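You operate a simulated robot arm through the tools that you are given. There is no shell and no other tool. Be economical: measure what you need, move in short steps, check, and stop when the job is done.

You run a simulated robot arm. Do the job below in one go: nothing can be reset, and whatever is moved stays where it is left.

JOB
Plug in the sandwich press, let it heat up and open it.
Fine: socket on after the plug is in; at the green lamp free the red latch, then lift the lid; the microwave stays on.
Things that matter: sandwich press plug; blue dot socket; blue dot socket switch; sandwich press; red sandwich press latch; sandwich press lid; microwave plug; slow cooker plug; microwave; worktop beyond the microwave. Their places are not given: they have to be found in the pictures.

It is judged by the outcome, as a careful person would: the job done as asked, and still so three seconds after it is handed in. It fails if anything else is knocked over, pushed out of place, dropped, spilled or broken. A push-on lid holds only when it is set on centred and level and pressed home; a screw cap is set on level and turned clockwise until tight.

ROBOT AND FRAMES
A 7-joint arm with a two-finger parallel gripper, fixed in place. Base frame: the origin is at the foot of the arm, x ahead of it, y to its left, z up; the work surface is at about z = 910. Readings come in mm, degrees, newtons and seconds.
With the tool pointing down near the work surface it reaches from about 460 to 920 mm from the base axis. Its first joint turns from -115.0 to 115.0 degrees. Payload 3.91 kg.
Tool frame: the origin (TCP) lies between the finger pads and is the grasp point; the fingertips stand 30 mm ahead of it; z points along the fingers, y is the line along which they close. Largest opening 110 mm; finger width 20, thickness 10; the body of the gripper, 48 by 112 mm, starts 55 mm behind the TCP.
Orientation is told as [roll, pitch, yaw] about the base's x, y, z axes, in that order, counted from this pose: with the fingers straight down and closing along the base's y, the tool's x points along the base's -x, its y along +y and its z along -z.

CONTROLS
- The arm moves only by the tool step_arm. Its argument "rows" is a list of rows, each an object of numbers (a shift or turn left out is 0, a gripper value left out holds the last): "x", "y", "z": the shift along the tool's x, y, z in mm; "wx", "wy", "wz": the turn, a rotation vector about the tool's x, y, z in degrees. In form: [{"x": .., "y": .., "z": .., "wx": .., "wy": .., "wz": ..}, ...]. A call has 1 to 12 rows; each row is the pose to reach, as a shift and turn from the pose commanded when the call began, along the tool's axes at that moment. "jaw" is the opening, from 0 (shut) to 1 (fully open), set as the call begins (left out, the last holds). Rows are played at 5 a second. More than 50 mm and 8.6 degrees between two rows, or a gripper value outside its range, and nothing of the call is played. Where a pose cannot be reached the arm comes as near as it can. A force on the tool above 90 N (or 10 N above the force at the start of the call, whichever is more), or a blocked arm, ends the call early, and 0.2 s more pass. Each finger travels about 153 mm/s and halts on what it meets, pressing with about 30 N; the grip force reading is that of the motor and also rises with nothing between the fingers. The clock runs only during rows and for 0.2 s after the last one: add rows that repeat a pose to give the fingers time. It gives the time, the measured TCP pose, the force on the tool (base axes), the opening and the grip force at its end, in the units of the frame above (readings bear some noise).
- Cameras (640 x 400 px; columns grow to the right, rows downward): "scene" is fixed at [48.2, 650, 1580.8]; the picture's right is [-0.88, -0.48, 0.00], its down [-0.24, 0.44, -0.87] and it looks along [0.42, -0.76, -0.50] (base axes); focal length 341 px, centre (320, 200). "wrist" rides on the gripper at [-36, 0, -57] in the tool frame; the picture's right is [0.00, -1.00, 0.00], its down [0.97, 0.00, -0.24] and it looks along [0.24, 0.00, 0.97] (tool axes); focal length 218 px, centre (320, 200).
- snapshot(camera): a new picture of that camera. No time passes.
- raise_lower(by): slides the trunk up (or, below 0, down) by that many mm; the arm rides with it, the base frame stays. It gives what a move gives, with no picture.
- pixel_to_xyz(camera, pixels): there is no depth. For up to 12 entries [column, row, z] of the newest picture of that camera ("zoom" is the newest enlarged one), the place [x, y] in the base frame at which the ray of that pixel passes the height z, good to about 3 mm. No time passes.
- enlarge(camera, box): a new picture of the part [left, top, right, bottom] of that camera's present view, enlarged. No time passes.
- finish_job(): hands the job in; it is judged then, once.

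Go step by step. Measure first, check grasps and placings, and put right what went wrong. The budget is 80 turns and 38 pictures, counting those below and the enlarged ones. Unless the task says otherwise, let go and move clear before handing in, and close with one line.

The tools are called as a command line: name --argument value ..., lists and objects as JSON in quotes. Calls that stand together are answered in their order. step_arm: Moves the arm, as the interface text tells. Its arguments: {"type":"object","properties":{"rows":{"type":"array","items":{"type":"object","properties":{"x":{"type":"number"},"y":{"type":"number"},"z":{"type":"number"},"wx":{"type":"number"},"wy":{"type":"number"},"wz":{"type":"number"}}}},"jaw":{"type":"number"}},"required":["rows"]} The other tools are called the same way: raise_lower (by) slides the trunk up or down; snapshot (camera) takes a picture; pixel_to_xyz (camera, pixels) gives the place at which the rays of pixels pass given heights; enlarge (camera, box) takes an enlarged picture of a part of a camera's view; finish_job () hands the job in.

At the start:

```text
time_s: 0.0
tcp_pos: [543.1, -116.0, 1357.7]
tcp_rot: [-0.1, 0.0, 0.0]
contact_force: [0.3, 0.3, -0.3]
finger_gap: 109.7
gripper_force: 0.1
trunk travel left (down, up): [-875.0, 115.0]
```

scene: 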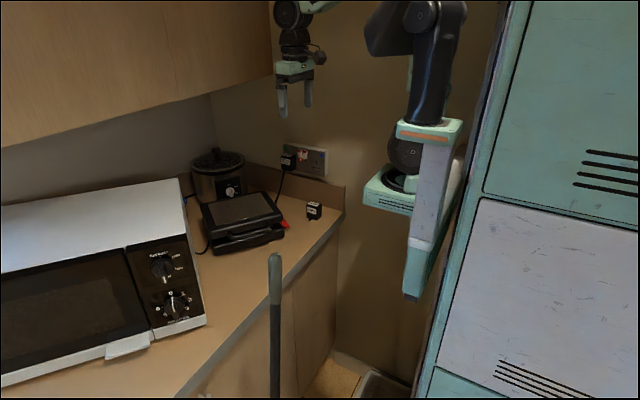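
wrist: 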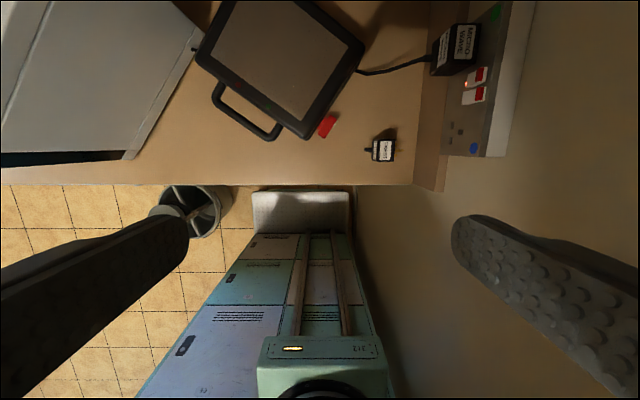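

The wall on the right (−y) holds a double socket, with one plug in its green-dot outlet and the blue-dot outlet free; a loose plug lies near wrist pixel (383,150). I'll look closer first.

enlarge --camera "wrist" --box '[340, 0, 560, 190]'

enlarge --camera "scene" --box '[170, 120, 350, 260]'

```text
2.11 times, centred on (450, 95) of wrist
```

zoom: 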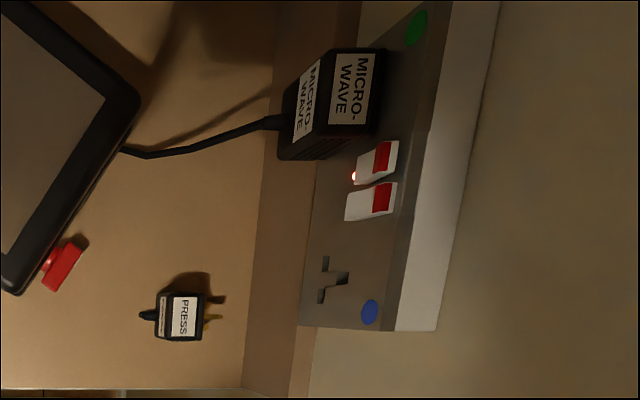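

```text
2.86 times, centred on (260, 190) of scene
```

zoom: 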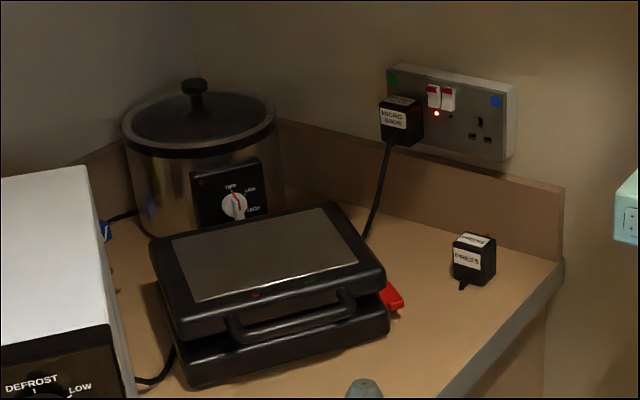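

The blue dot triangulates to about (577,−316,1126) and the press plug to about (573,−255,930), with its pins facing the wall. I'll turn the tool 90° so the fingers close along x, and come down for a closer look.

step_arm --rows '[{"x": -2.5, "y": -7, "z": 12, "wz": -7.5}, {"x": -5, "y": -14, "z": 24, "wz": -15}, {"x": -7.5, "y": -21, "z": 36, "wz": -22.5}, {"x": -10, "y": -28, "z": 48, "wz": -30}, {"x": -12.5, "y": -35, "z": 60, "wz": -37.5}, {"x": -15, "y": -42, "z": 72, "wz": -45}, {"x": -17.5, "y": -49, "z": 84, "wz": -52.5}, {"x": -20, "y": -56, "z": 96, "wz": -60}, {"x": -22.5, "y": -63, "z": 108, "wz": -67.5}, {"x": -25, "y": -70, "z": 120, "wz": -75}, {"x": -27.5, "y": -77, "z": 132, "wz": -82.5}, {"x": -30, "y": -84, "z": 144, "wz": -90}]'

snapshot --camera "wrist"

```text
time_s: 2.6
tcp_pos: [571.9, -200.8, 1213.7]
tcp_rot: [-0.1, -0.1, 90.1]
contact_force: [-0.4, 0.6, 0.7]
finger_gap: 110.4
gripper_force: 0.0
trunk travel left (down, up): [-875.0, 115.0]
```

```text
33 pictures are left
```

wrist: 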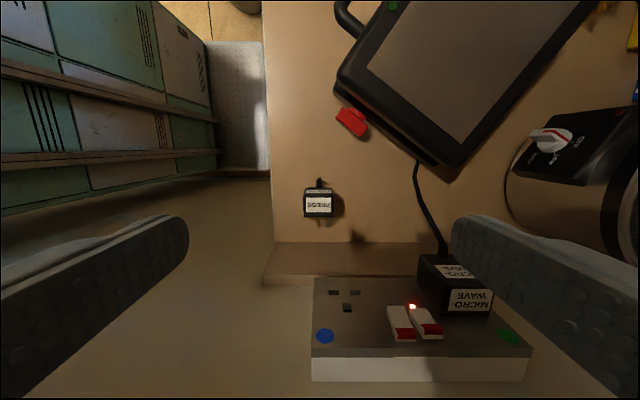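

enlarge --camera "wrist" --box '[300, 260, 540, 400]'

enlarge --camera "wrist" --box '[280, 165, 360, 225]'

pixel_to_xyz --camera "wrist" --pixels '[[304, 214, 950], [334, 214, 950], [304, 191, 950], [334, 191, 950], [319, 204, 950], [350, 122, 950], [313, 352, 1140], [529, 352, 1140], [325, 335, 1126], [270, 242, 910]]'

```text
2.67 times, centred on (420, 330) of wrist
```

zoom: 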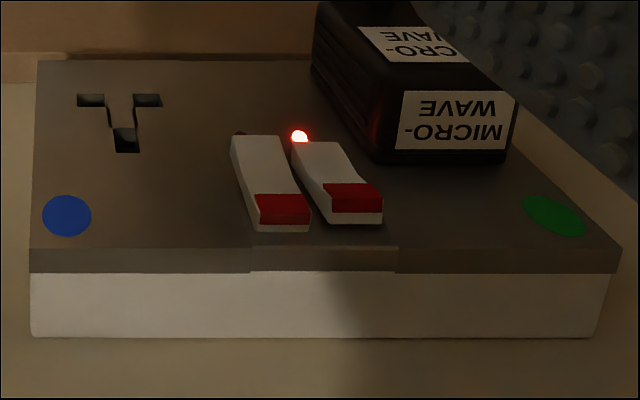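

```text
6.67 times, centred on (320, 195) of wrist
```

zoom: 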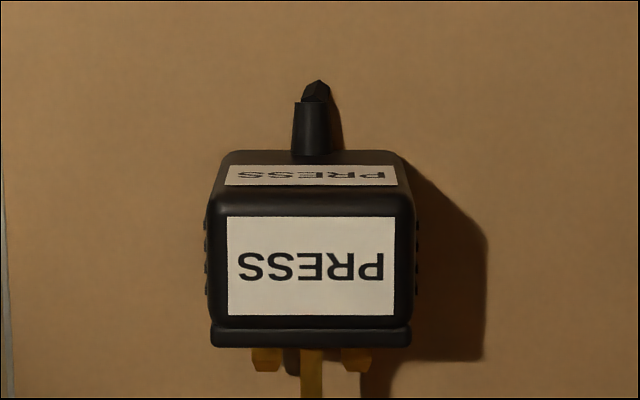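

```text
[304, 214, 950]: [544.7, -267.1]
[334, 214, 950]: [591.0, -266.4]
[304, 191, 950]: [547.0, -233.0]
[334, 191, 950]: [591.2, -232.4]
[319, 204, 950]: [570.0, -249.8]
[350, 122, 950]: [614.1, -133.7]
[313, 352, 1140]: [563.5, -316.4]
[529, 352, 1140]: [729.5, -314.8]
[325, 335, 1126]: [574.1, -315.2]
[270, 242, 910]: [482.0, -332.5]
```

The plug is upright with its earth pin on top, matching the slots (earth x≈598, z≈1091, plate face y≈−316). The blue switch's lower end sticks out, so it's off. I'll take tighter scene zooms to get the plug's height and the press lamps.

enlarge --camera "scene" --box '[280, 140, 344, 220]'

pixel_to_xyz --camera "wrist" --pixels '[[350, 122, 940], [336, 118, 960], [430, 165, 960], [338, 85, 960]]'

```text
5.00 times, centred on (312, 180) of scene
```

zoom: 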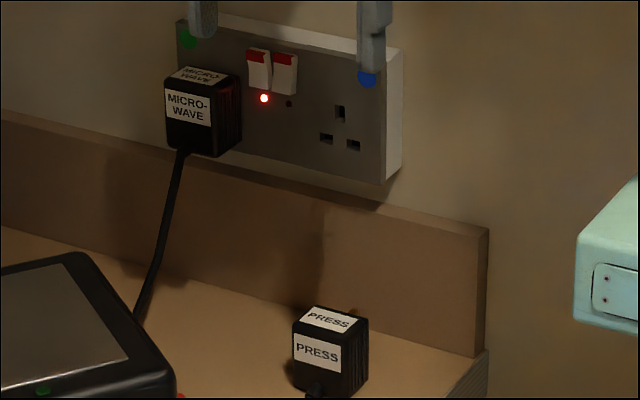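

```text
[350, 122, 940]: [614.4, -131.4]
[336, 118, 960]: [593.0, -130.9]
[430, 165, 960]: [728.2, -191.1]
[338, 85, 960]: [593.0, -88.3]
```

The plug is about 45 wide and 42 tall. I'll tilt the tool 30°, so the body leans away from the wall, and go to a pre-grasp point.

step_arm --rows '[{"x": -4, "y": 0.5, "z": 33, "wy": 6}, {"x": -8, "y": 1, "z": 66, "wy": 12}, {"x": -12, "y": 1.5, "z": 99, "wy": 18}, {"x": -16, "y": 2, "z": 132, "wy": 24}, {"x": -20, "y": 2.4, "z": 165, "wy": 30}]' --jaw 0.75

snapshot --camera "wrist"

```text
time_s: 3.8
tcp_pos: [568.5, -181.2, 1048.4]
tcp_rot: [-0.1, 30.1, 89.9]
contact_force: [0.1, 0.1, 0.2]
finger_gap: 82.4
gripper_force: 0.0
trunk travel left (down, up): [-875.0, 115.0]
```

```text
29 pictures are left
```

wrist: 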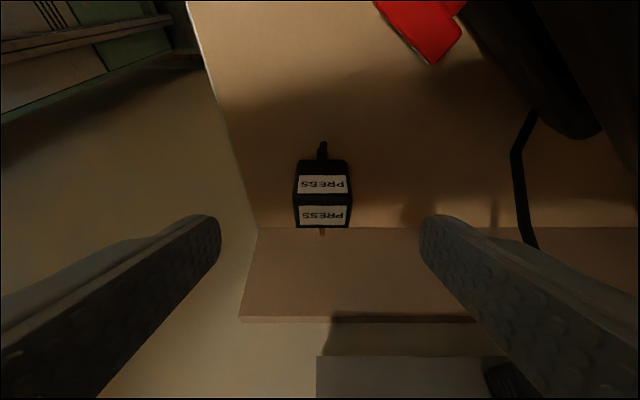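

Triangulating from the two views puts the plug top at z≈964 and its body at y −233…−267, centred at x≈570.5. I'm advancing 115 mm along the tool to grasp it.

step_arm --rows '[{"x": 1, "y": -1, "z": 40}, {"x": 2, "y": -2, "z": 80}, {"x": 2.6, "y": -2, "z": 100}, {"x": 2.6, "y": -2, "z": 115}]'

snapshot --camera "wrist"

```text
time_s: 4.8
tcp_pos: [573.7, -240.6, 947.7]
tcp_rot: [0.0, 29.9, 89.9]
contact_force: [-0.1, 0.6, 0.4]
finger_gap: 82.5
gripper_force: 0.1
trunk travel left (down, up): [-875.0, 115.0]
```

```text
28 pictures are left
```

wrist: 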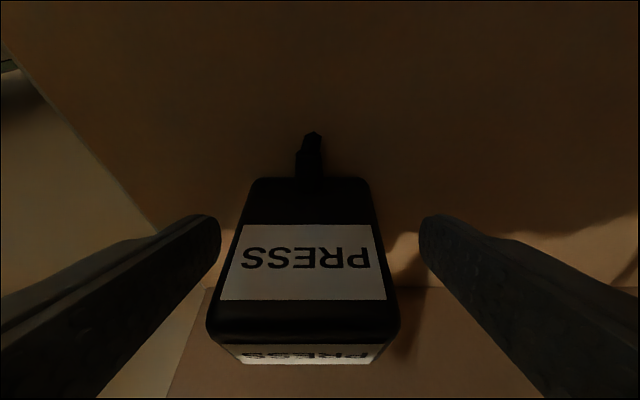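

The plug sits about 3 mm left of the finger midline (column ~306 against 320). I'll shift over and close.

step_arm --rows '[{"y": 3}, {"y": 3}]'

step_arm --rows '[{"x": 0}, {"x": 0}, {"x": 0}]' --jaw 0

snapshot --camera "wrist"

```text
time_s: 5.4
tcp_pos: [570.0, -241.8, 949.2]
tcp_rot: [0.0, 30.0, 90.0]
contact_force: [0.2, 0.0, 0.2]
finger_gap: 82.3
gripper_force: 0.1
trunk travel left (down, up): [-875.0, 115.0]
```

```text
time_s: 6.2
tcp_pos: [569.1, -240.1, 949.8]
tcp_rot: [0.0, 30.0, 90.0]
contact_force: [0.6, 0.1, -0.5]
finger_gap: 45.5
gripper_force: 30.2
trunk travel left (down, up): [-875.0, 115.0]
```

```text
27 pictures are left
```

wrist: 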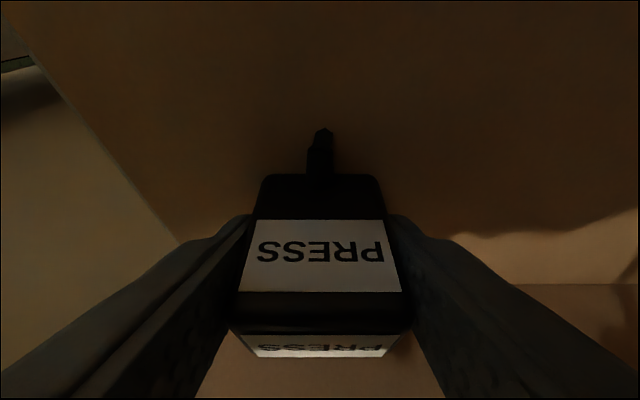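

The plug is held centred (gap 45.5 mm, 30 N). I'll lift it and bring it in front of the blue-dot socket, short of contact.

step_arm --rows '[{"x": 20, "z": -34.6}, {"x": 40, "z": -69.3}, {"x": 44.5, "y": -15, "z": -107.1}, {"x": 47.35, "y": -29, "z": -132}, {"x": 47.35, "y": -29, "z": -132}]'

enlarge --camera "scene" --box '[280, 130, 360, 180]'

snapshot --camera "wrist"

```text
time_s: 7.4
tcp_pos: [599.8, -216.3, 1087.5]
tcp_rot: [0.0, 29.9, 90.0]
contact_force: [0.2, -0.5, -0.5]
finger_gap: 0.0
gripper_force: 30.5
trunk travel left (down, up): [-875.0, 115.0]
```

```text
8.00 times, centred on (320, 155) of scene
```

zoom: 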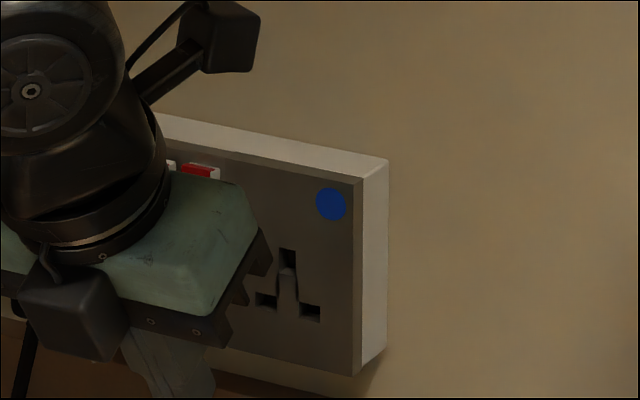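

```text
25 pictures are left
```

wrist: 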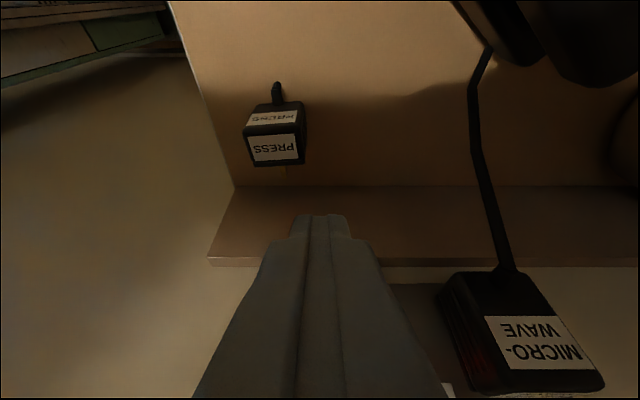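

The fingers came up empty: the plug stayed on the counter near its old place, turned a few degrees. I'll regrip deeper, with less tilt (15°) and centred on the body, starting from a pre-grasp view.

step_arm --rows '[{"x": -6, "y": 10, "z": 17, "wy": -5}, {"x": -12, "y": 21, "z": 34, "wy": -10}, {"x": -19.2, "y": 32, "z": 51.3, "wy": -15}, {"x": -19.2, "y": 32, "z": 51.3, "wy": -15}]' --jaw 0.75

snapshot --camera "wrist"

```text
time_s: 8.4
tcp_pos: [565.3, -222.7, 1033.7]
tcp_rot: [-0.1, 14.9, 90.0]
contact_force: [0.5, 0.4, 0.2]
finger_gap: 82.4
gripper_force: 0.0
trunk travel left (down, up): [-875.0, 115.0]
```

```text
24 pictures are left
```

wrist: 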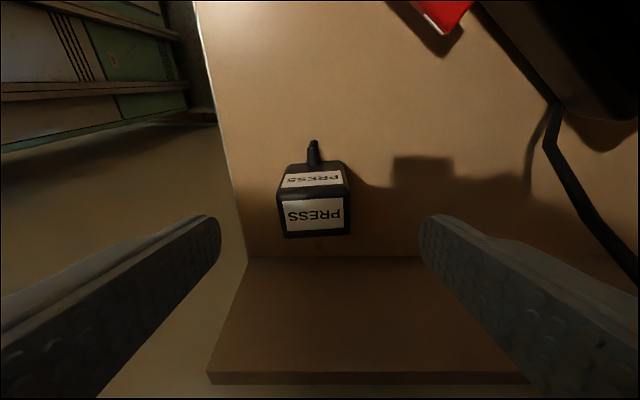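

The plug is at y −232…−265, about 2 mm left of the tool line, with a yaw of about 2.5° that the fingers will straighten. I'm descending 90 mm along the tool and closing.

step_arm --rows '[{"y": 2, "z": 40}, {"y": 2, "z": 70}, {"y": 2, "z": 90}, {"y": 2, "z": 90}]'

step_arm --rows '[{"x": 0}, {"x": 0}, {"x": 0}, {"x": 0}, {"x": 0}]' --jaw 0

step_arm --rows '[{"x": 0.5, "z": -1.9}, {"x": 1, "z": -3.8}, {"x": 2, "z": -7.7}, {"x": 3, "z": -11.6}, {"x": 3, "z": -11.6}]'

snapshot --camera "wrist"

```text
time_s: 9.4
tcp_pos: [565.0, -245.1, 946.0]
tcp_rot: [0.0, 15.0, 89.9]
contact_force: [0.5, 0.5, 0.1]
finger_gap: 82.5
gripper_force: 0.0
trunk travel left (down, up): [-875.0, 115.0]
```

```text
time_s: 10.6
tcp_pos: [564.3, -246.6, 945.7]
tcp_rot: [0.0, 15.0, 90.0]
contact_force: [-0.4, 0.0, 0.7]
finger_gap: 45.9
gripper_force: 30.4
trunk travel left (down, up): [-875.0, 115.0]
```

```text
time_s: 11.8
tcp_pos: [565.4, -248.2, 958.9]
tcp_rot: [0.0, 15.0, 90.0]
contact_force: [0.1, 0.4, 0.1]
finger_gap: 45.5
gripper_force: 29.9
trunk travel left (down, up): [-875.0, 115.0]
```

```text
23 pictures are left
```

wrist: 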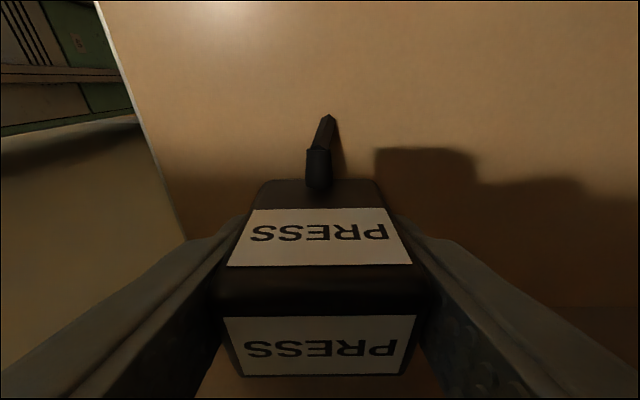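

The plug is held and off the counter. I'll lift gently.

step_arm --rows '[{"x": 1.5, "z": -5.8}, {"x": 3.9, "z": -14.5}, {"x": 6.5, "z": -24.1}, {"x": 9.1, "z": -33.8}, {"x": 11.6, "z": -43.5}, {"x": 14.2, "z": -53.1}, {"x": 15.5, "z": -58}, {"x": 15.5, "z": -58}]'

snapshot --camera "wrist"

```text
time_s: 13.6
tcp_pos: [563.1, -246.9, 1018.3]
tcp_rot: [0.0, 14.9, 90.1]
contact_force: [-0.4, 1.0, -0.9]
finger_gap: 45.5
gripper_force: 30.0
trunk travel left (down, up): [-875.0, 115.0]
```

```text
22 pictures are left
```

wrist: 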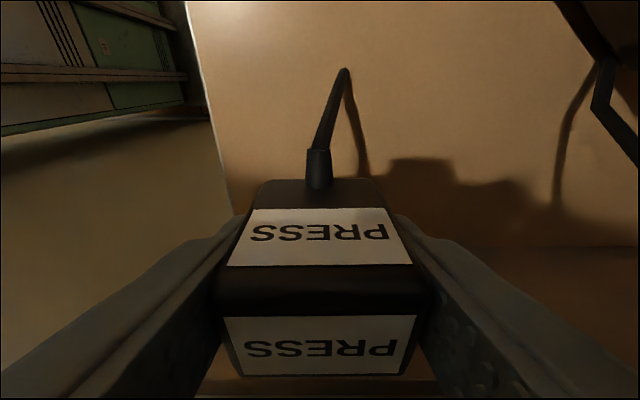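

The grip is firm, with the plug unmoved in the fingers. I'll carry it to in front of the socket.

step_arm --rows '[{"x": -1, "y": -5, "z": -10}, {"x": -2, "y": -10, "z": -20}, {"x": -3, "y": -15, "z": -30}, {"x": -4, "y": -20, "z": -40}, {"x": -5, "y": -25, "z": -50}, {"x": -6, "y": -29, "z": -60}, {"x": -7.1, "y": -34, "z": -70.2}, {"x": -7.1, "y": -34, "z": -70.2}]'

snapshot --camera "wrist"

enlarge --camera "scene" --box '[280, 130, 360, 180]'

```text
time_s: 15.4
tcp_pos: [598.6, -222.1, 1083.7]
tcp_rot: [-0.1, 15.0, 89.9]
contact_force: [0.4, 0.1, -0.4]
finger_gap: 45.7
gripper_force: 29.8
trunk travel left (down, up): [-875.0, 115.0]
```

```text
21 pictures are left
```

wrist: 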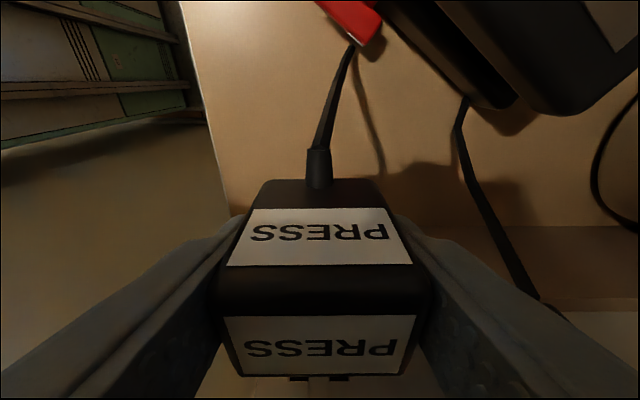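

```text
8.00 times, centred on (320, 155) of scene
```

zoom: 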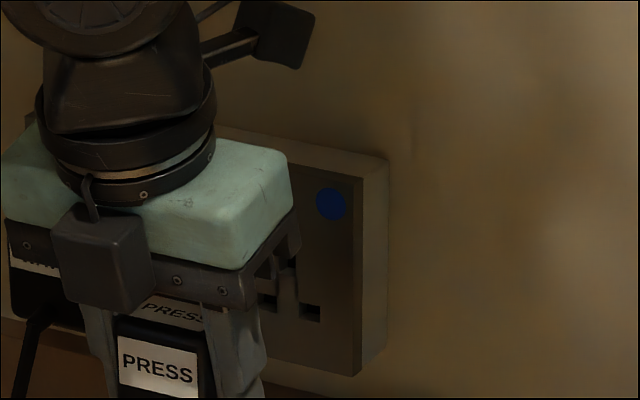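

The L/N slots show just beyond the plug at (299,378) and (339,378), symmetric about the plug, giving x aligned and z≈1071 as expected. I'm advancing toward the plate.

step_arm --rows '[{"x": 9.66, "z": 2.6}, {"x": 19.3, "z": 5.2}, {"x": 29, "z": 7.8}, {"x": 38.6, "z": 10.4}, {"x": 46.4, "z": 12.4}, {"x": 46.4, "z": 12.4}]'

enlarge --camera "wrist" --box '[200, 270, 440, 400]'

enlarge --camera "scene" --box '[290, 130, 350, 180]'

```text
time_s: 16.8
tcp_pos: [598.3, -271.2, 1085.4]
tcp_rot: [0.0, 14.9, 90.0]
contact_force: [0.4, -0.6, -0.3]
finger_gap: 45.5
gripper_force: 30.3
trunk travel left (down, up): [-875.0, 115.0]
```

```text
2.67 times, centred on (320, 335) of wrist
```

zoom: 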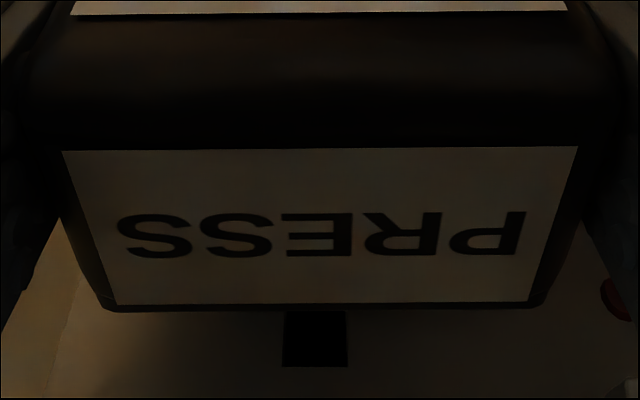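

```text
8.00 times, centred on (320, 155) of scene
```

zoom: 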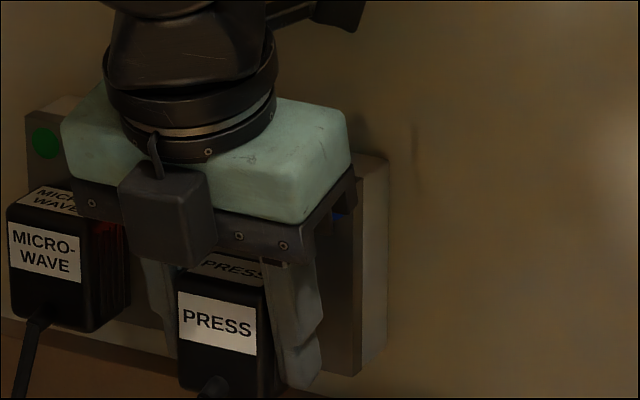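

The earth slot shows at zoom (315,340): about 1 mm to −x and roughly 2–3 mm above my pin estimate. I'll correct by that and push in slowly.

step_arm --rows '[{"x": 0.5, "y": 1, "z": -1.9}, {"x": 4.4, "y": 1, "z": -0.9}, {"x": 8.2, "y": 1, "z": 0.2}, {"x": 12.1, "y": 1, "z": 1.2}, {"x": 16, "y": 1, "z": 2.2}, {"x": 19.8, "y": 1, "z": 3.3}, {"x": 23.7, "y": 1, "z": 4.3}, {"x": 25.6, "y": 1, "z": 4.8}]'

enlarge --camera "wrist" --box '[200, 270, 440, 400]'

```text
time_s: 18.4
tcp_pos: [596.8, -282.3, 1087.2]
tcp_rot: [0.1, 14.4, 90.6]
contact_force: [-14.0, 57.4, 20.3]
finger_gap: 45.6
gripper_force: 29.9
trunk travel left (down, up): [-875.0, 115.0]
stopped in row 8: the force on the tool passed its limit (the readings are from after the stop); the commanded pose is now the measured one
```

```text
2.67 times, centred on (320, 335) of wrist
```

zoom: 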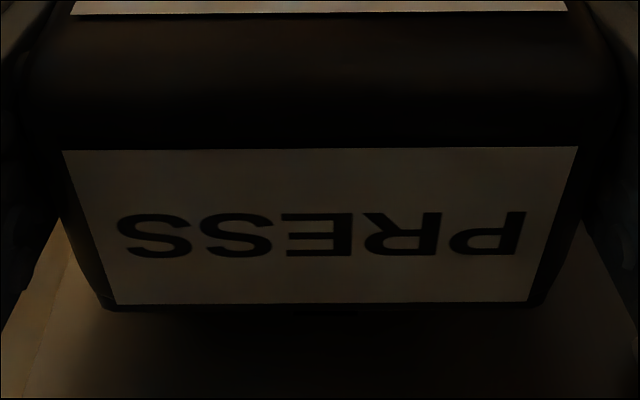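

It stopped with the flange about 15 mm off the plate: the longer earth pin is in, but L/N are catching. The side forces push the tool toward −x and up, so I'll ease back 3 mm, shift that way, restore orientation and push again.

step_arm --rows '[{"x": -2.9, "z": -0.8, "wy": 0.5, "wz": 0.6}, {"x": -2.6, "y": 1, "z": -1.8, "wy": 0.5, "wz": 0.6}, {"x": 0.2, "y": 1, "z": -1, "wy": 0.5, "wz": 0.6}, {"x": 3.1, "y": 1, "z": -0.2, "wy": 0.5, "wz": 0.6}, {"x": 6, "y": 1, "z": 0.6, "wy": 0.5, "wz": 0.6}, {"x": 9, "y": 1, "z": 1.4, "wy": 0.5, "wz": 0.6}, {"x": 12, "y": 1, "z": 2.2, "wy": 0.5, "wz": 0.6}]'

```text
time_s: 19.8
tcp_pos: [598.3, -280.9, 1085.9]
tcp_rot: [-0.1, 14.5, 90.6]
contact_force: [-10.6, 50.0, 18.9]
finger_gap: 45.1
gripper_force: 29.7
trunk travel left (down, up): [-875.0, 115.0]
stopped in row 6: the force on the tool passed its limit (the readings are from after the stop); the commanded pose is now the measured one
```

It still blocks at the same depth. I'll ease back 2.5 mm so only the earth pin is engaged, then probe sideways to feel where the slot walls are.

step_arm --rows '[{"x": -2.4, "z": -0.6, "wy": 0.5, "wz": 0.6}, {"x": -2.4, "z": -0.6, "wy": 0.5, "wz": 0.6}]'

step_arm --rows '[{"y": -2}, {"y": -2}]'

step_arm --rows '[{"y": 4}, {"y": 4}]'

step_arm --rows '[{"y": -2, "x": 0.65, "z": -2.4}, {"y": -2, "x": 0.65, "z": -2.4}]'

step_arm --rows '[{"x": -1.3, "z": 4.8}, {"x": -1.3, "z": 4.8}]'

```text
time_s: 20.4
tcp_pos: [599.3, -282.3, 1086.2]
tcp_rot: [-0.3, 15.2, 89.9]
contact_force: [-2.4, 38.9, 21.7]
finger_gap: 45.7
gripper_force: 29.6
trunk travel left (down, up): [-875.0, 115.0]
```

```text
time_s: 21.0
tcp_pos: [598.7, -283.4, 1084.7]
tcp_rot: [-0.3, 15.1, 89.8]
contact_force: [-11.0, 39.6, 23.2]
finger_gap: 45.5
gripper_force: 29.9
trunk travel left (down, up): [-875.0, 115.0]
```

```text
time_s: 21.6
tcp_pos: [599.0, -282.7, 1085.2]
tcp_rot: [-0.3, 15.2, 90.1]
contact_force: [17.5, 31.9, 12.2]
finger_gap: 45.4
gripper_force: 30.3
trunk travel left (down, up): [-875.0, 115.0]
```

```text
time_s: 22.2
tcp_pos: [597.3, -282.5, 1086.1]
tcp_rot: [-0.1, 14.9, 90.0]
contact_force: [12.3, 33.9, -11.5]
finger_gap: 45.5
gripper_force: 30.3
trunk travel left (down, up): [-875.0, 115.0]
```

```text
time_s: 22.8
tcp_pos: [598.2, -283.0, 1085.7]
tcp_rot: [-0.4, 15.1, 89.9]
contact_force: [10.5, 34.2, 34.4]
finger_gap: 45.4
gripper_force: 29.7
trunk travel left (down, up): [-875.0, 115.0]
```

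The earth pin is clearly in its slot, since side moves meet stiff walls, and the neutral point is about 1.7 mm higher than I was. I'll move there and relax the push to check the forces.

step_arm --rows '[{"x": 1.1, "y": -1, "z": -4.1}, {"x": -1.9, "y": -1, "z": -4.9}, {"x": -1.9, "y": -1, "z": -4.9}]'

enlarge --camera "scene" --box '[280, 130, 344, 190]'

```text
time_s: 23.6
tcp_pos: [596.4, -282.6, 1086.2]
tcp_rot: [0.0, 15.0, 89.6]
contact_force: [4.5, 15.8, -10.3]
finger_gap: 45.6
gripper_force: 29.9
trunk travel left (down, up): [-875.0, 115.0]
```

```text
6.67 times, centred on (312, 160) of scene
```

zoom: 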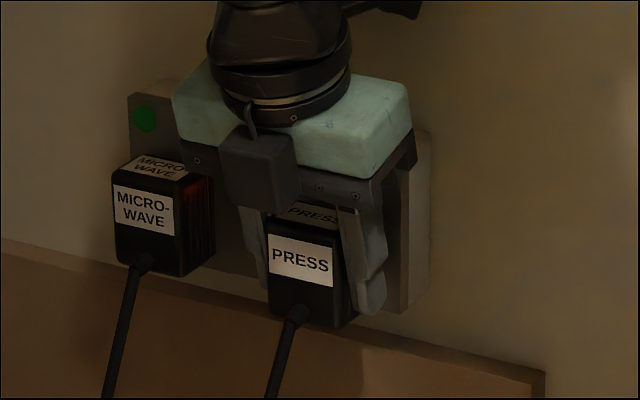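

The forces are smaller now, and Fz −10 says I'm about 1 mm too high. I'll trim down 1 mm and push straight in steadily.

step_arm --rows '[{"x": -0.3, "y": -0.5, "z": 1}, {"x": 2.6, "y": -0.5, "z": 1.8}, {"x": 5.5, "y": -0.5, "z": 2.5}, {"x": 8.4, "y": -0.5, "z": 3.3}, {"x": 11.3, "y": -0.5, "z": 4.1}, {"x": 14.2, "y": -0.5, "z": 4.9}, {"x": 17.1, "y": -0.5, "z": 5.6}, {"x": 19, "y": -0.5, "z": 6.1}]'

```text
time_s: 24.8
tcp_pos: [598.2, -282.4, 1086.1]
tcp_rot: [0.1, 14.6, 90.0]
contact_force: [-14.5, 48.8, 16.6]
finger_gap: 45.4
gripper_force: 30.4
trunk travel left (down, up): [-875.0, 115.0]
stopped in row 5: the force on the tool passed its limit (the readings are from after the stop); the commanded pose is now the measured one
```

It blocks hard at y≈−282. To tell "pin in slot" from "pin tip rubbing on the plate", I'll back off until contact is just lost and then move sideways.

step_arm --rows '[{"x": -4, "z": -1}, {"x": -9.2, "z": -2.5, "wy": 0.4}, {"x": -9.2, "z": -2.5, "wy": 0.4}]'

step_arm --rows '[{"y": -3}, {"y": -3}]'

step_arm --rows '[{"y": 6}, {"y": 6}]'

step_arm --rows '[{"y": -3, "x": 0.8, "z": -2.9}, {"y": -3, "x": 0.8, "z": -2.9}]'

step_arm --rows '[{"x": -1.6, "z": 5.8}, {"x": -1.6, "z": 5.8}]'

```text
time_s: 25.6
tcp_pos: [599.0, -280.2, 1084.2]
tcp_rot: [0.1, 15.1, 89.9]
contact_force: [0.3, -1.4, 4.0]
finger_gap: 45.6
gripper_force: 30.4
trunk travel left (down, up): [-875.0, 115.0]
```

```text
time_s: 26.1
tcp_pos: [600.3, -278.9, 1085.1]
tcp_rot: [0.2, 15.1, 89.8]
contact_force: [-15.6, 2.5, 8.8]
finger_gap: 45.7
gripper_force: 30.6
trunk travel left (down, up): [-875.0, 115.0]
```

```text
time_s: 26.8
tcp_pos: [597.6, -277.8, 1086.1]
tcp_rot: [-0.2, 15.1, 90.1]
contact_force: [4.0, 0.7, 13.3]
finger_gap: 45.3
gripper_force: 30.5
trunk travel left (down, up): [-875.0, 115.0]
```

```text
time_s: 27.4
tcp_pos: [599.1, -277.8, 1087.0]
tcp_rot: [0.2, 14.9, 89.9]
contact_force: [0.6, 0.1, -1.3]
finger_gap: 45.5
gripper_force: 29.6
trunk travel left (down, up): [-875.0, 115.0]
```

```text
time_s: 27.9
tcp_pos: [598.7, -277.6, 1081.6]
tcp_rot: [0.0, 15.1, 90.0]
contact_force: [-0.5, -1.5, 19.1]
finger_gap: 45.5
gripper_force: 30.1
trunk travel left (down, up): [-875.0, 115.0]
```

With no push the side walls still resist, so the earth pin is truly in its slot. Its free range is about x −2.4…+0.8 and z from 0 up. I'll probe the upper limit.

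step_arm --rows '[{"x": 1.3, "z": -4.8, "y": 0.8}, {"x": 2.1, "z": -7.7, "y": 0.8}, {"x": 2.1, "z": -7.7, "y": 0.8}]'

step_arm --rows '[{"x": 0.5, "z": -1.9}, {"x": 0.5, "z": -1.9}]'

```text
time_s: 28.8
tcp_pos: [597.3, -279.1, 1088.1]
tcp_rot: [0.3, 15.0, 90.0]
contact_force: [-5.9, 3.6, -20.7]
finger_gap: 44.8
gripper_force: 29.9
trunk travel left (down, up): [-875.0, 115.0]
```

```text
time_s: 29.4
tcp_pos: [599.0, -278.8, 1090.6]
tcp_rot: [0.2, 15.0, 89.9]
contact_force: [-5.7, 2.7, -20.9]
finger_gap: 45.4
gripper_force: 30.6
trunk travel left (down, up): [-875.0, 115.0]
```

The upper wall is at about +2.8, but the last step shows some slip in the grip. I'll check how the plug sits now.

step_arm --rows '[{"x": -0.8, "z": 2.9}, {"x": -0.8, "z": 2.9}]'

snapshot --camera "wrist"

```text
time_s: 29.9
tcp_pos: [599.4, -278.8, 1089.2]
tcp_rot: [0.0, 15.1, 89.9]
contact_force: [-0.1, 0.4, -0.9]
finger_gap: 45.9
gripper_force: 30.1
trunk travel left (down, up): [-875.0, 115.0]
```

```text
15 pictures are left
```

wrist: 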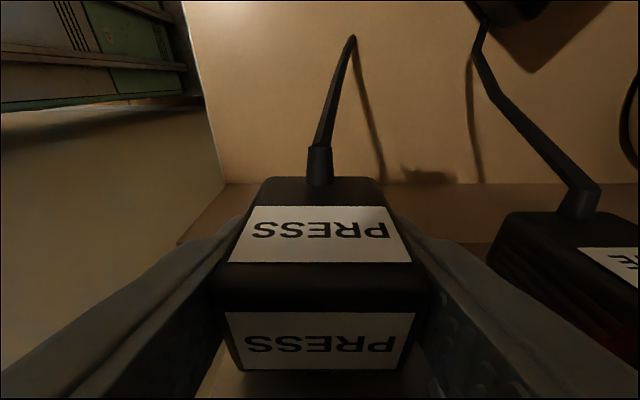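

The plug slid about 2 mm down in the fingers without tilting, and the earth pin now sits at its upper wall. I'll drop 1.4 mm to the middle of the range and push in.

step_arm --rows '[{"x": -0.4, "z": 1.4}, {"x": 2.5, "z": 2.2}, {"x": 5.4, "z": 3}, {"x": 8.3, "z": 3.8}, {"x": 11.2, "z": 4.5}, {"x": 14.1, "z": 5.3}, {"x": 17, "z": 6.1}, {"x": 19.9, "z": 6.9}]'

```text
time_s: 31.5
tcp_pos: [597.1, -281.2, 1087.2]
tcp_rot: [0.1, 14.6, 90.5]
contact_force: [-15.7, 53.8, 22.6]
finger_gap: 45.7
gripper_force: 30.3
trunk travel left (down, up): [-875.0, 115.0]
stopped in row 7: the force on the tool passed its limit (the readings are from after the stop); the commanded pose is now the measured one
```

The readings show the arm flexing under the push: yaw +0.5°, Fx −16 and Fz +23, so the pins drift +x and down just as L/N reach the plate. I'll back off to zero load, then push along a line that compensates (−x, +z).

step_arm --rows '[{"x": -4, "z": -1, "wy": 0.4, "wz": 0.4}, {"x": -9.2, "z": -2.5, "wy": 0.4, "wz": 0.4}, {"x": -9.2, "z": -2.5, "wy": 0.4, "wz": 0.4}]'

```text
time_s: 32.3
tcp_pos: [596.9, -280.3, 1085.6]
tcp_rot: [0.2, 15.1, 89.7]
contact_force: [1.2, -5.5, 18.9]
finger_gap: 45.5
gripper_force: 29.9
trunk travel left (down, up): [-875.0, 115.0]
```

Fz +19 means the pin presses the slot's lower wall, so I'll raise 4 mm to centre and check.

step_arm --rows '[{"x": 1.04, "z": -3.86}, {"x": 1.04, "z": -3.86}]'

step_arm --rows '[{"x": 3.4, "y": 0.6, "z": -0.2}, {"x": 6.7, "y": 1.3, "z": -0.8}, {"x": 10.1, "y": 2, "z": -1.4}, {"x": 13.4, "y": 2.6, "z": -2}, {"x": 13.4, "y": 2.6, "z": -2}]'

```text
time_s: 32.9
tcp_pos: [598.0, -277.9, 1088.9]
tcp_rot: [0.2, 14.9, 89.9]
contact_force: [-0.7, -0.1, 0.3]
finger_gap: 45.5
gripper_force: 30.3
trunk travel left (down, up): [-875.0, 115.0]
```

```text
time_s: 34.2
tcp_pos: [596.4, -280.9, 1091.2]
tcp_rot: [0.4, 14.2, 90.7]
contact_force: [7.2, 29.6, -15.0]
finger_gap: 45.7
gripper_force: 29.9
trunk travel left (down, up): [-875.0, 115.0]
stopped in row 5: the force on the tool passed its limit (the readings are from after the stop); the commanded pose is now the measured one
```

The side forces now reverse (Fz −15), so the sideways position isn't the only issue; my probing may have pitched the plug in the fingers. I'll back it right out and look at its attitude.

step_arm --rows '[{"x": -5, "z": -0.3, "wy": 0.6, "wz": 0.6}, {"x": -10, "z": -1, "wy": 0.6, "wz": 0.6}, {"x": -20, "z": -3.6, "wy": 0.6, "wz": 0.6}, {"x": -30, "z": -6.3, "wy": 0.6, "wz": 0.6}, {"x": -40, "z": -9, "wy": 0.6, "wz": 0.6}, {"x": -40, "z": -9, "wy": 0.6, "wz": 0.6}]'

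enlarge --camera "wrist" --box '[160, 160, 480, 400]'

enlarge --camera "scene" --box '[290, 140, 340, 190]'

```text
time_s: 35.6
tcp_pos: [592.7, -244.2, 1090.9]
tcp_rot: [0.1, 15.1, 89.9]
contact_force: [-0.6, -0.3, -1.2]
finger_gap: 45.5
gripper_force: 30.1
trunk travel left (down, up): [-875.0, 115.0]
```

```text
1.67 times, centred on (320, 280) of wrist
```

zoom: 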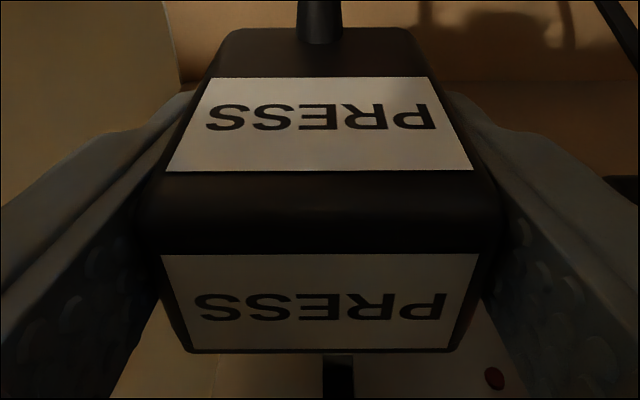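

```text
8.00 times, centred on (315, 165) of scene
```

zoom: 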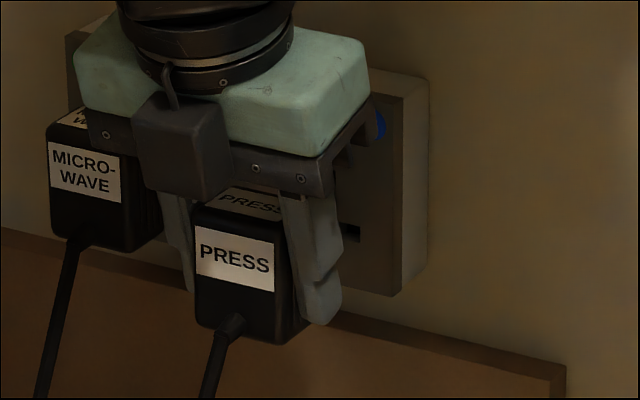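

Attitude is still level, but the tool drifted about 5 mm to −x (earth slot at zoom col 338 against plug 320). The evidence says the earth pin is TCP+4.5, so TCP z should be about 1086.5 and L/N need a tight z. I'll realign and enter the earth pin gently.

step_arm --rows '[{"x": -1.1, "y": -4.8, "z": 4.3}, {"x": 8, "y": -4.8, "z": 6.8}, {"x": 16, "y": -4.8, "z": 8.9}, {"x": 24, "y": -4.8, "z": 11.1}, {"x": 28, "y": -4.8, "z": 12.1}, {"x": 31.3, "y": -4.8, "z": 13.05}, {"x": 31.3, "y": -4.8, "z": 13.05}]'

```text
time_s: 37.2
tcp_pos: [600.0, -275.4, 1086.4]
tcp_rot: [0.0, 15.0, 89.9]
contact_force: [0.5, 7.8, 12.8]
finger_gap: 45.6
gripper_force: 30.0
trunk travel left (down, up): [-875.0, 115.0]
```

Fz +13 means the pin is riding the lower wall, so I'll raise 3.3 mm to mid-slot and then try gentle pushes at several heights.

step_arm --rows '[{"x": 0.85, "z": -3.2}, {"x": 0.85, "z": -3.2}]'

step_arm --rows '[{"x": 2.9, "z": 0.8}, {"x": 5.8, "z": 1.6}, {"x": 5.8, "z": 1.6}]'

step_arm --rows '[{"x": 0.2, "z": -0.7}, {"x": 0.4, "z": -1.4}, {"x": 0.4, "z": -1.4}]'

step_arm --rows '[{"x": 1.9, "z": 0.5}, {"x": 3.9, "z": 1}, {"x": 3.9, "z": 1}]'

```text
time_s: 37.8
tcp_pos: [599.6, -278.1, 1089.4]
tcp_rot: [0.2, 15.0, 89.8]
contact_force: [1.0, 0.2, -0.3]
finger_gap: 45.4
gripper_force: 30.0
trunk travel left (down, up): [-875.0, 115.0]
```

```text
time_s: 38.6
tcp_pos: [598.4, -282.1, 1089.5]
tcp_rot: [0.2, 15.0, 90.0]
contact_force: [-1.8, 3.6, -0.7]
finger_gap: 45.4
gripper_force: 29.7
trunk travel left (down, up): [-875.0, 115.0]
```

```text
time_s: 39.4
tcp_pos: [598.4, -282.4, 1090.3]
tcp_rot: [0.3, 14.9, 90.0]
contact_force: [-0.5, 10.6, -7.7]
finger_gap: 45.5
gripper_force: 30.6
trunk travel left (down, up): [-875.0, 115.0]
```

```text
time_s: 40.2
tcp_pos: [598.7, -282.6, 1090.1]
tcp_rot: [0.2, 14.9, 90.0]
contact_force: [-4.2, 41.9, -18.6]
finger_gap: 45.3
gripper_force: 30.4
trunk travel left (down, up): [-875.0, 115.0]
```

Contact begins at y≈−282. Higher increases Fz the wrong way, so I'll step downward in 1 mm steps under a light push and watch Fy.

step_arm --rows '[{"x": -3.3, "z": 0.65}, {"x": -3.3, "z": 0.65}]'

step_arm --rows '[{"x": -0.26, "z": 0.97}, {"x": -0.26, "z": 0.97}]'

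step_arm --rows '[{"x": -0.26, "z": 0.97}, {"x": -0.26, "z": 0.97}]'

step_arm --rows '[{"x": -0.26, "z": 0.97}, {"x": -0.26, "z": 0.97}]'

step_arm --rows '[{"x": -0.26, "z": 0.97}, {"x": -0.26, "z": 0.97}]'

```text
time_s: 40.8
tcp_pos: [598.8, -283.7, 1090.2]
tcp_rot: [0.1, 15.1, 90.1]
contact_force: [9.1, 28.4, 4.3]
finger_gap: 45.7
gripper_force: 30.0
trunk travel left (down, up): [-875.0, 115.0]
```

```text
time_s: 41.4
tcp_pos: [598.8, -282.4, 1089.4]
tcp_rot: [0.1, 15.1, 89.8]
contact_force: [6.9, 25.4, 12.5]
finger_gap: 45.3
gripper_force: 29.9
trunk travel left (down, up): [-875.0, 115.0]
```

```text
time_s: 42.0
tcp_pos: [598.3, -281.8, 1087.8]
tcp_rot: [0.1, 15.1, 89.8]
contact_force: [-0.4, 27.4, 16.7]
finger_gap: 45.8
gripper_force: 30.6
trunk travel left (down, up): [-875.0, 115.0]
```

```text
time_s: 42.6
tcp_pos: [598.8, -283.4, 1086.5]
tcp_rot: [0.1, 15.1, 89.7]
contact_force: [-3.9, 22.1, 30.1]
finger_gap: 45.8
gripper_force: 30.0
trunk travel left (down, up): [-875.0, 115.0]
```

```text
time_s: 43.2
tcp_pos: [598.3, -283.2, 1084.4]
tcp_rot: [0.1, 15.1, 89.7]
contact_force: [-7.2, 22.3, 32.3]
finger_gap: 45.8
gripper_force: 30.6
trunk travel left (down, up): [-875.0, 115.0]
```

The z sweep found no opening at this x, so x must be off. I'll return to mid height and sweep x under a light push.

step_arm --rows '[{"x": 0.95, "z": -3.5}, {"x": 0.95, "z": -3.5}]'

step_arm --rows '[{"y": 1}, {"y": 1}]'

step_arm --rows '[{"y": 1}, {"y": 1}]'

step_arm --rows '[{"y": 1}, {"y": 1}]'

step_arm --rows '[{"y": -4}, {"y": -4}]'

step_arm --rows '[{"y": -1}, {"y": -1}]'

step_arm --rows '[{"y": -1}, {"y": -1}]'

```text
time_s: 43.8
tcp_pos: [598.7, -282.1, 1086.5]
tcp_rot: [0.4, 14.8, 89.8]
contact_force: [-6.2, 23.2, -13.4]
finger_gap: 45.6
gripper_force: 30.1
trunk travel left (down, up): [-875.0, 115.0]
```

```text
time_s: 44.4
tcp_pos: [599.0, -283.1, 1087.0]
tcp_rot: [0.2, 15.0, 90.0]
contact_force: [0.8, 25.5, -15.9]
finger_gap: 45.7
gripper_force: 30.2
trunk travel left (down, up): [-875.0, 115.0]
```

```text
time_s: 45.0
tcp_pos: [597.7, -282.5, 1088.6]
tcp_rot: [0.1, 15.2, 90.0]
contact_force: [8.0, 21.2, -9.8]
finger_gap: 45.5
gripper_force: 30.5
trunk travel left (down, up): [-875.0, 115.0]
```

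```text
time_s: 45.6
tcp_pos: [597.3, -283.5, 1088.7]
tcp_rot: [0.1, 15.0, 90.0]
contact_force: [13.9, 20.6, -7.3]
finger_gap: 45.6
gripper_force: 29.7
trunk travel left (down, up): [-875.0, 115.0]
```

```text
time_s: 46.2
tcp_pos: [597.3, -282.7, 1088.1]
tcp_rot: [0.3, 15.0, 89.6]
contact_force: [-13.5, 28.4, -9.2]
finger_gap: 45.4
gripper_force: 30.2
trunk travel left (down, up): [-875.0, 115.0]
```

```text
time_s: 46.8
tcp_pos: [600.4, -282.4, 1089.4]
tcp_rot: [0.3, 15.0, 89.9]
contact_force: [-19.9, 27.8, -13.1]
finger_gap: 45.8
gripper_force: 29.8
trunk travel left (down, up): [-875.0, 115.0]
```

```text
time_s: 47.4
tcp_pos: [599.2, -282.8, 1089.0]
tcp_rot: [0.3, 15.1, 89.8]
contact_force: [-22.4, 21.7, -8.1]
finger_gap: 45.9
gripper_force: 30.0
trunk travel left (down, up): [-875.0, 115.0]
```

Side forces scale like a locked spring, so friction under the push was holding the pins still and those sweeps didn't really move them. I'll use hops instead: retract, shift, push lightly, read Fy.

step_arm --rows '[{"x": -5.1, "y": 4, "z": -0.05}, {"x": -5.1, "y": 4, "z": -0.05}]'

step_arm --rows '[{"x": 1.9, "z": 0.5}, {"x": 4.8, "z": 1.3}, {"x": 4.8, "z": 1.3}]'

step_arm --rows '[{"x": -4.8, "z": -1.3}, {"x": -5, "z": -0.3}, {"x": 0, "z": 1}, {"x": 0, "z": 1}]'

step_arm --rows '[{"x": -4.8, "z": -1.3}, {"x": -4.3, "z": -3.2}, {"x": 0.5, "z": -1.9}, {"x": 0.5, "z": -1.9}]'

step_arm --rows '[{"x": -4.8, "z": -1.3}, {"x": -5, "y": 1.2, "z": -0.3}, {"x": -0.25, "y": 1.2, "z": 1}, {"x": -0.25, "y": 1.2, "z": 1}]'

step_arm --rows '[{"x": -4.8, "z": -1.3}, {"x": -4.8, "y": -2.4, "z": -1.3}, {"x": 0, "y": -2.4, "z": 0}, {"x": 0, "y": -2.4, "z": 0}]'

```text
time_s: 48.0
tcp_pos: [598.7, -280.4, 1088.6]
tcp_rot: [0.0, 15.0, 89.9]
contact_force: [-0.5, 0.0, 0.5]
finger_gap: 45.8
gripper_force: 29.9
trunk travel left (down, up): [-875.0, 115.0]
```

```text
time_s: 48.8
tcp_pos: [596.7, -281.7, 1086.8]
tcp_rot: [0.0, 15.0, 90.0]
contact_force: [-1.9, 14.7, 5.2]
finger_gap: 45.4
gripper_force: 30.1
trunk travel left (down, up): [-875.0, 115.0]
```

```text
time_s: 49.8
tcp_pos: [596.6, -282.7, 1086.7]
tcp_rot: [0.2, 14.9, 89.9]
contact_force: [-3.5, 18.9, -4.8]
finger_gap: 45.4
gripper_force: 30.2
trunk travel left (down, up): [-875.0, 115.0]
```

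```text
time_s: 50.8
tcp_pos: [597.1, -282.5, 1090.4]
tcp_rot: [0.2, 15.0, 89.9]
contact_force: [-4.9, 16.0, -6.7]
finger_gap: 45.8
gripper_force: 29.8
trunk travel left (down, up): [-875.0, 115.0]
```

```text
time_s: 51.8
tcp_pos: [597.0, -283.0, 1088.4]
tcp_rot: [0.2, 15.0, 90.0]
contact_force: [-5.0, 25.0, 1.0]
finger_gap: 45.7
gripper_force: 30.3
trunk travel left (down, up): [-875.0, 115.0]
```

```text
time_s: 52.8
tcp_pos: [599.1, -281.9, 1087.5]
tcp_rot: [0.1, 15.1, 90.0]
contact_force: [0.3, 22.3, 5.0]
finger_gap: 45.5
gripper_force: 29.8
trunk travel left (down, up): [-875.0, 115.0]
```

It's blocked at the same depth at every offset, even with tiny side forces, so something else may be touching. I'll look closely from the scene and the wrist.

enlarge --camera "scene" --box '[292, 145, 332, 185]'

snapshot --camera "wrist"

```text
10.00 times, centred on (312, 165) of scene
```

zoom: 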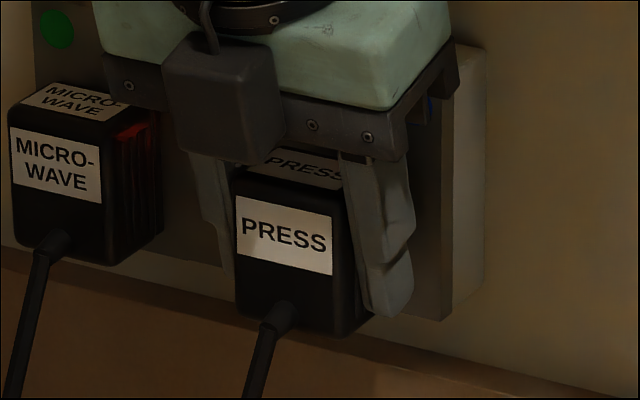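

```text
11 pictures are left
```

wrist: 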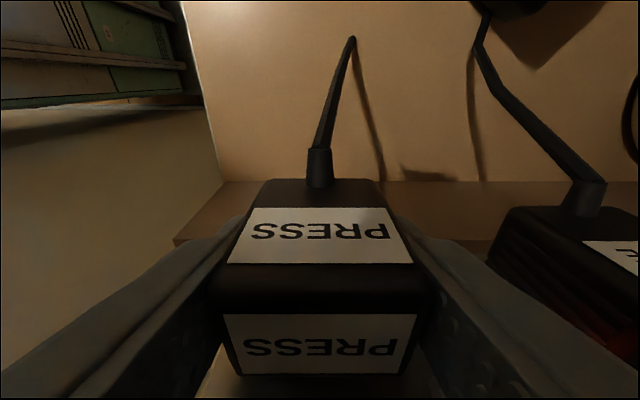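

Nothing else touches (body and fingers clear the plate by over 15 mm), so it's a fine alignment matter at the pin mouths. I'll test the diagonals with hops.

step_arm --rows '[{"x": -4.8, "z": -1.3}, {"x": -5, "y": 2, "z": -0.5}, {"x": 0.7, "y": 2, "z": 1}, {"x": 0.7, "y": 2, "z": 1}]'

step_arm --rows '[{"x": -4.8, "z": -1.3}, {"x": -5, "y": 0.4, "z": -0.5}, {"x": -0.2, "y": 0.4, "z": 0.77}, {"x": -0.2, "y": 0.4, "z": 0.77}]'

step_arm --rows '[{"x": -4.8, "z": -1.3}, {"x": -4.85, "y": -1.2, "z": -1.1}, {"x": -0.05, "y": -1.2, "z": 0.2}, {"x": -0.05, "y": -1.2, "z": 0.2}]'

step_arm --rows '[{"x": -4.8, "z": -1.3}, {"x": -4.6, "y": -0.8, "z": -2.2}, {"x": 0.23, "y": -0.8, "z": -0.87}, {"x": 0.23, "y": -0.8, "z": -0.87}]'

step_arm --rows '[{"x": -4.8, "z": -1.3}, {"x": -4.4, "z": -2.9}, {"x": 0.44, "z": -1.64}, {"x": 0.44, "z": -1.64}]'

step_arm --rows '[{"x": -4.8, "z": -1.3}, {"x": -4.8, "y": 1.6, "z": -1.3}, {"y": 1.6}, {"y": 1.6}]'

```text
time_s: 53.8
tcp_pos: [597.6, -283.1, 1086.4]
tcp_rot: [0.1, 14.9, 90.0]
contact_force: [-5.0, 34.6, -1.3]
finger_gap: 45.7
gripper_force: 30.2
trunk travel left (down, up): [-875.0, 115.0]
```

```text
time_s: 54.8
tcp_pos: [597.7, -283.4, 1086.5]
tcp_rot: [0.0, 15.0, 89.9]
contact_force: [-9.4, 38.1, 12.3]
finger_gap: 45.6
gripper_force: 30.4
trunk travel left (down, up): [-875.0, 115.0]
```

```text
time_s: 55.8
tcp_pos: [597.1, -282.0, 1086.0]
tcp_rot: [0.2, 14.9, 90.1]
contact_force: [-4.5, 31.4, 15.8]
finger_gap: 45.5
gripper_force: 29.4
trunk travel left (down, up): [-875.0, 115.0]
```

```text
time_s: 56.8
tcp_pos: [597.8, -283.2, 1086.4]
tcp_rot: [0.3, 14.9, 89.8]
contact_force: [-11.8, 28.9, -14.8]
finger_gap: 45.5
gripper_force: 29.9
trunk travel left (down, up): [-875.0, 115.0]
```

```text
time_s: 57.8
tcp_pos: [599.3, -281.8, 1089.8]
tcp_rot: [0.1, 15.0, 89.9]
contact_force: [0.5, 26.1, -2.1]
finger_gap: 45.8
gripper_force: 29.5
trunk travel left (down, up): [-875.0, 115.0]
```

```text
time_s: 58.8
tcp_pos: [596.3, -282.7, 1089.6]
tcp_rot: [0.1, 15.0, 90.0]
contact_force: [-6.0, 37.3, 9.7]
finger_gap: 45.4
gripper_force: 30.1
trunk travel left (down, up): [-875.0, 115.0]
```

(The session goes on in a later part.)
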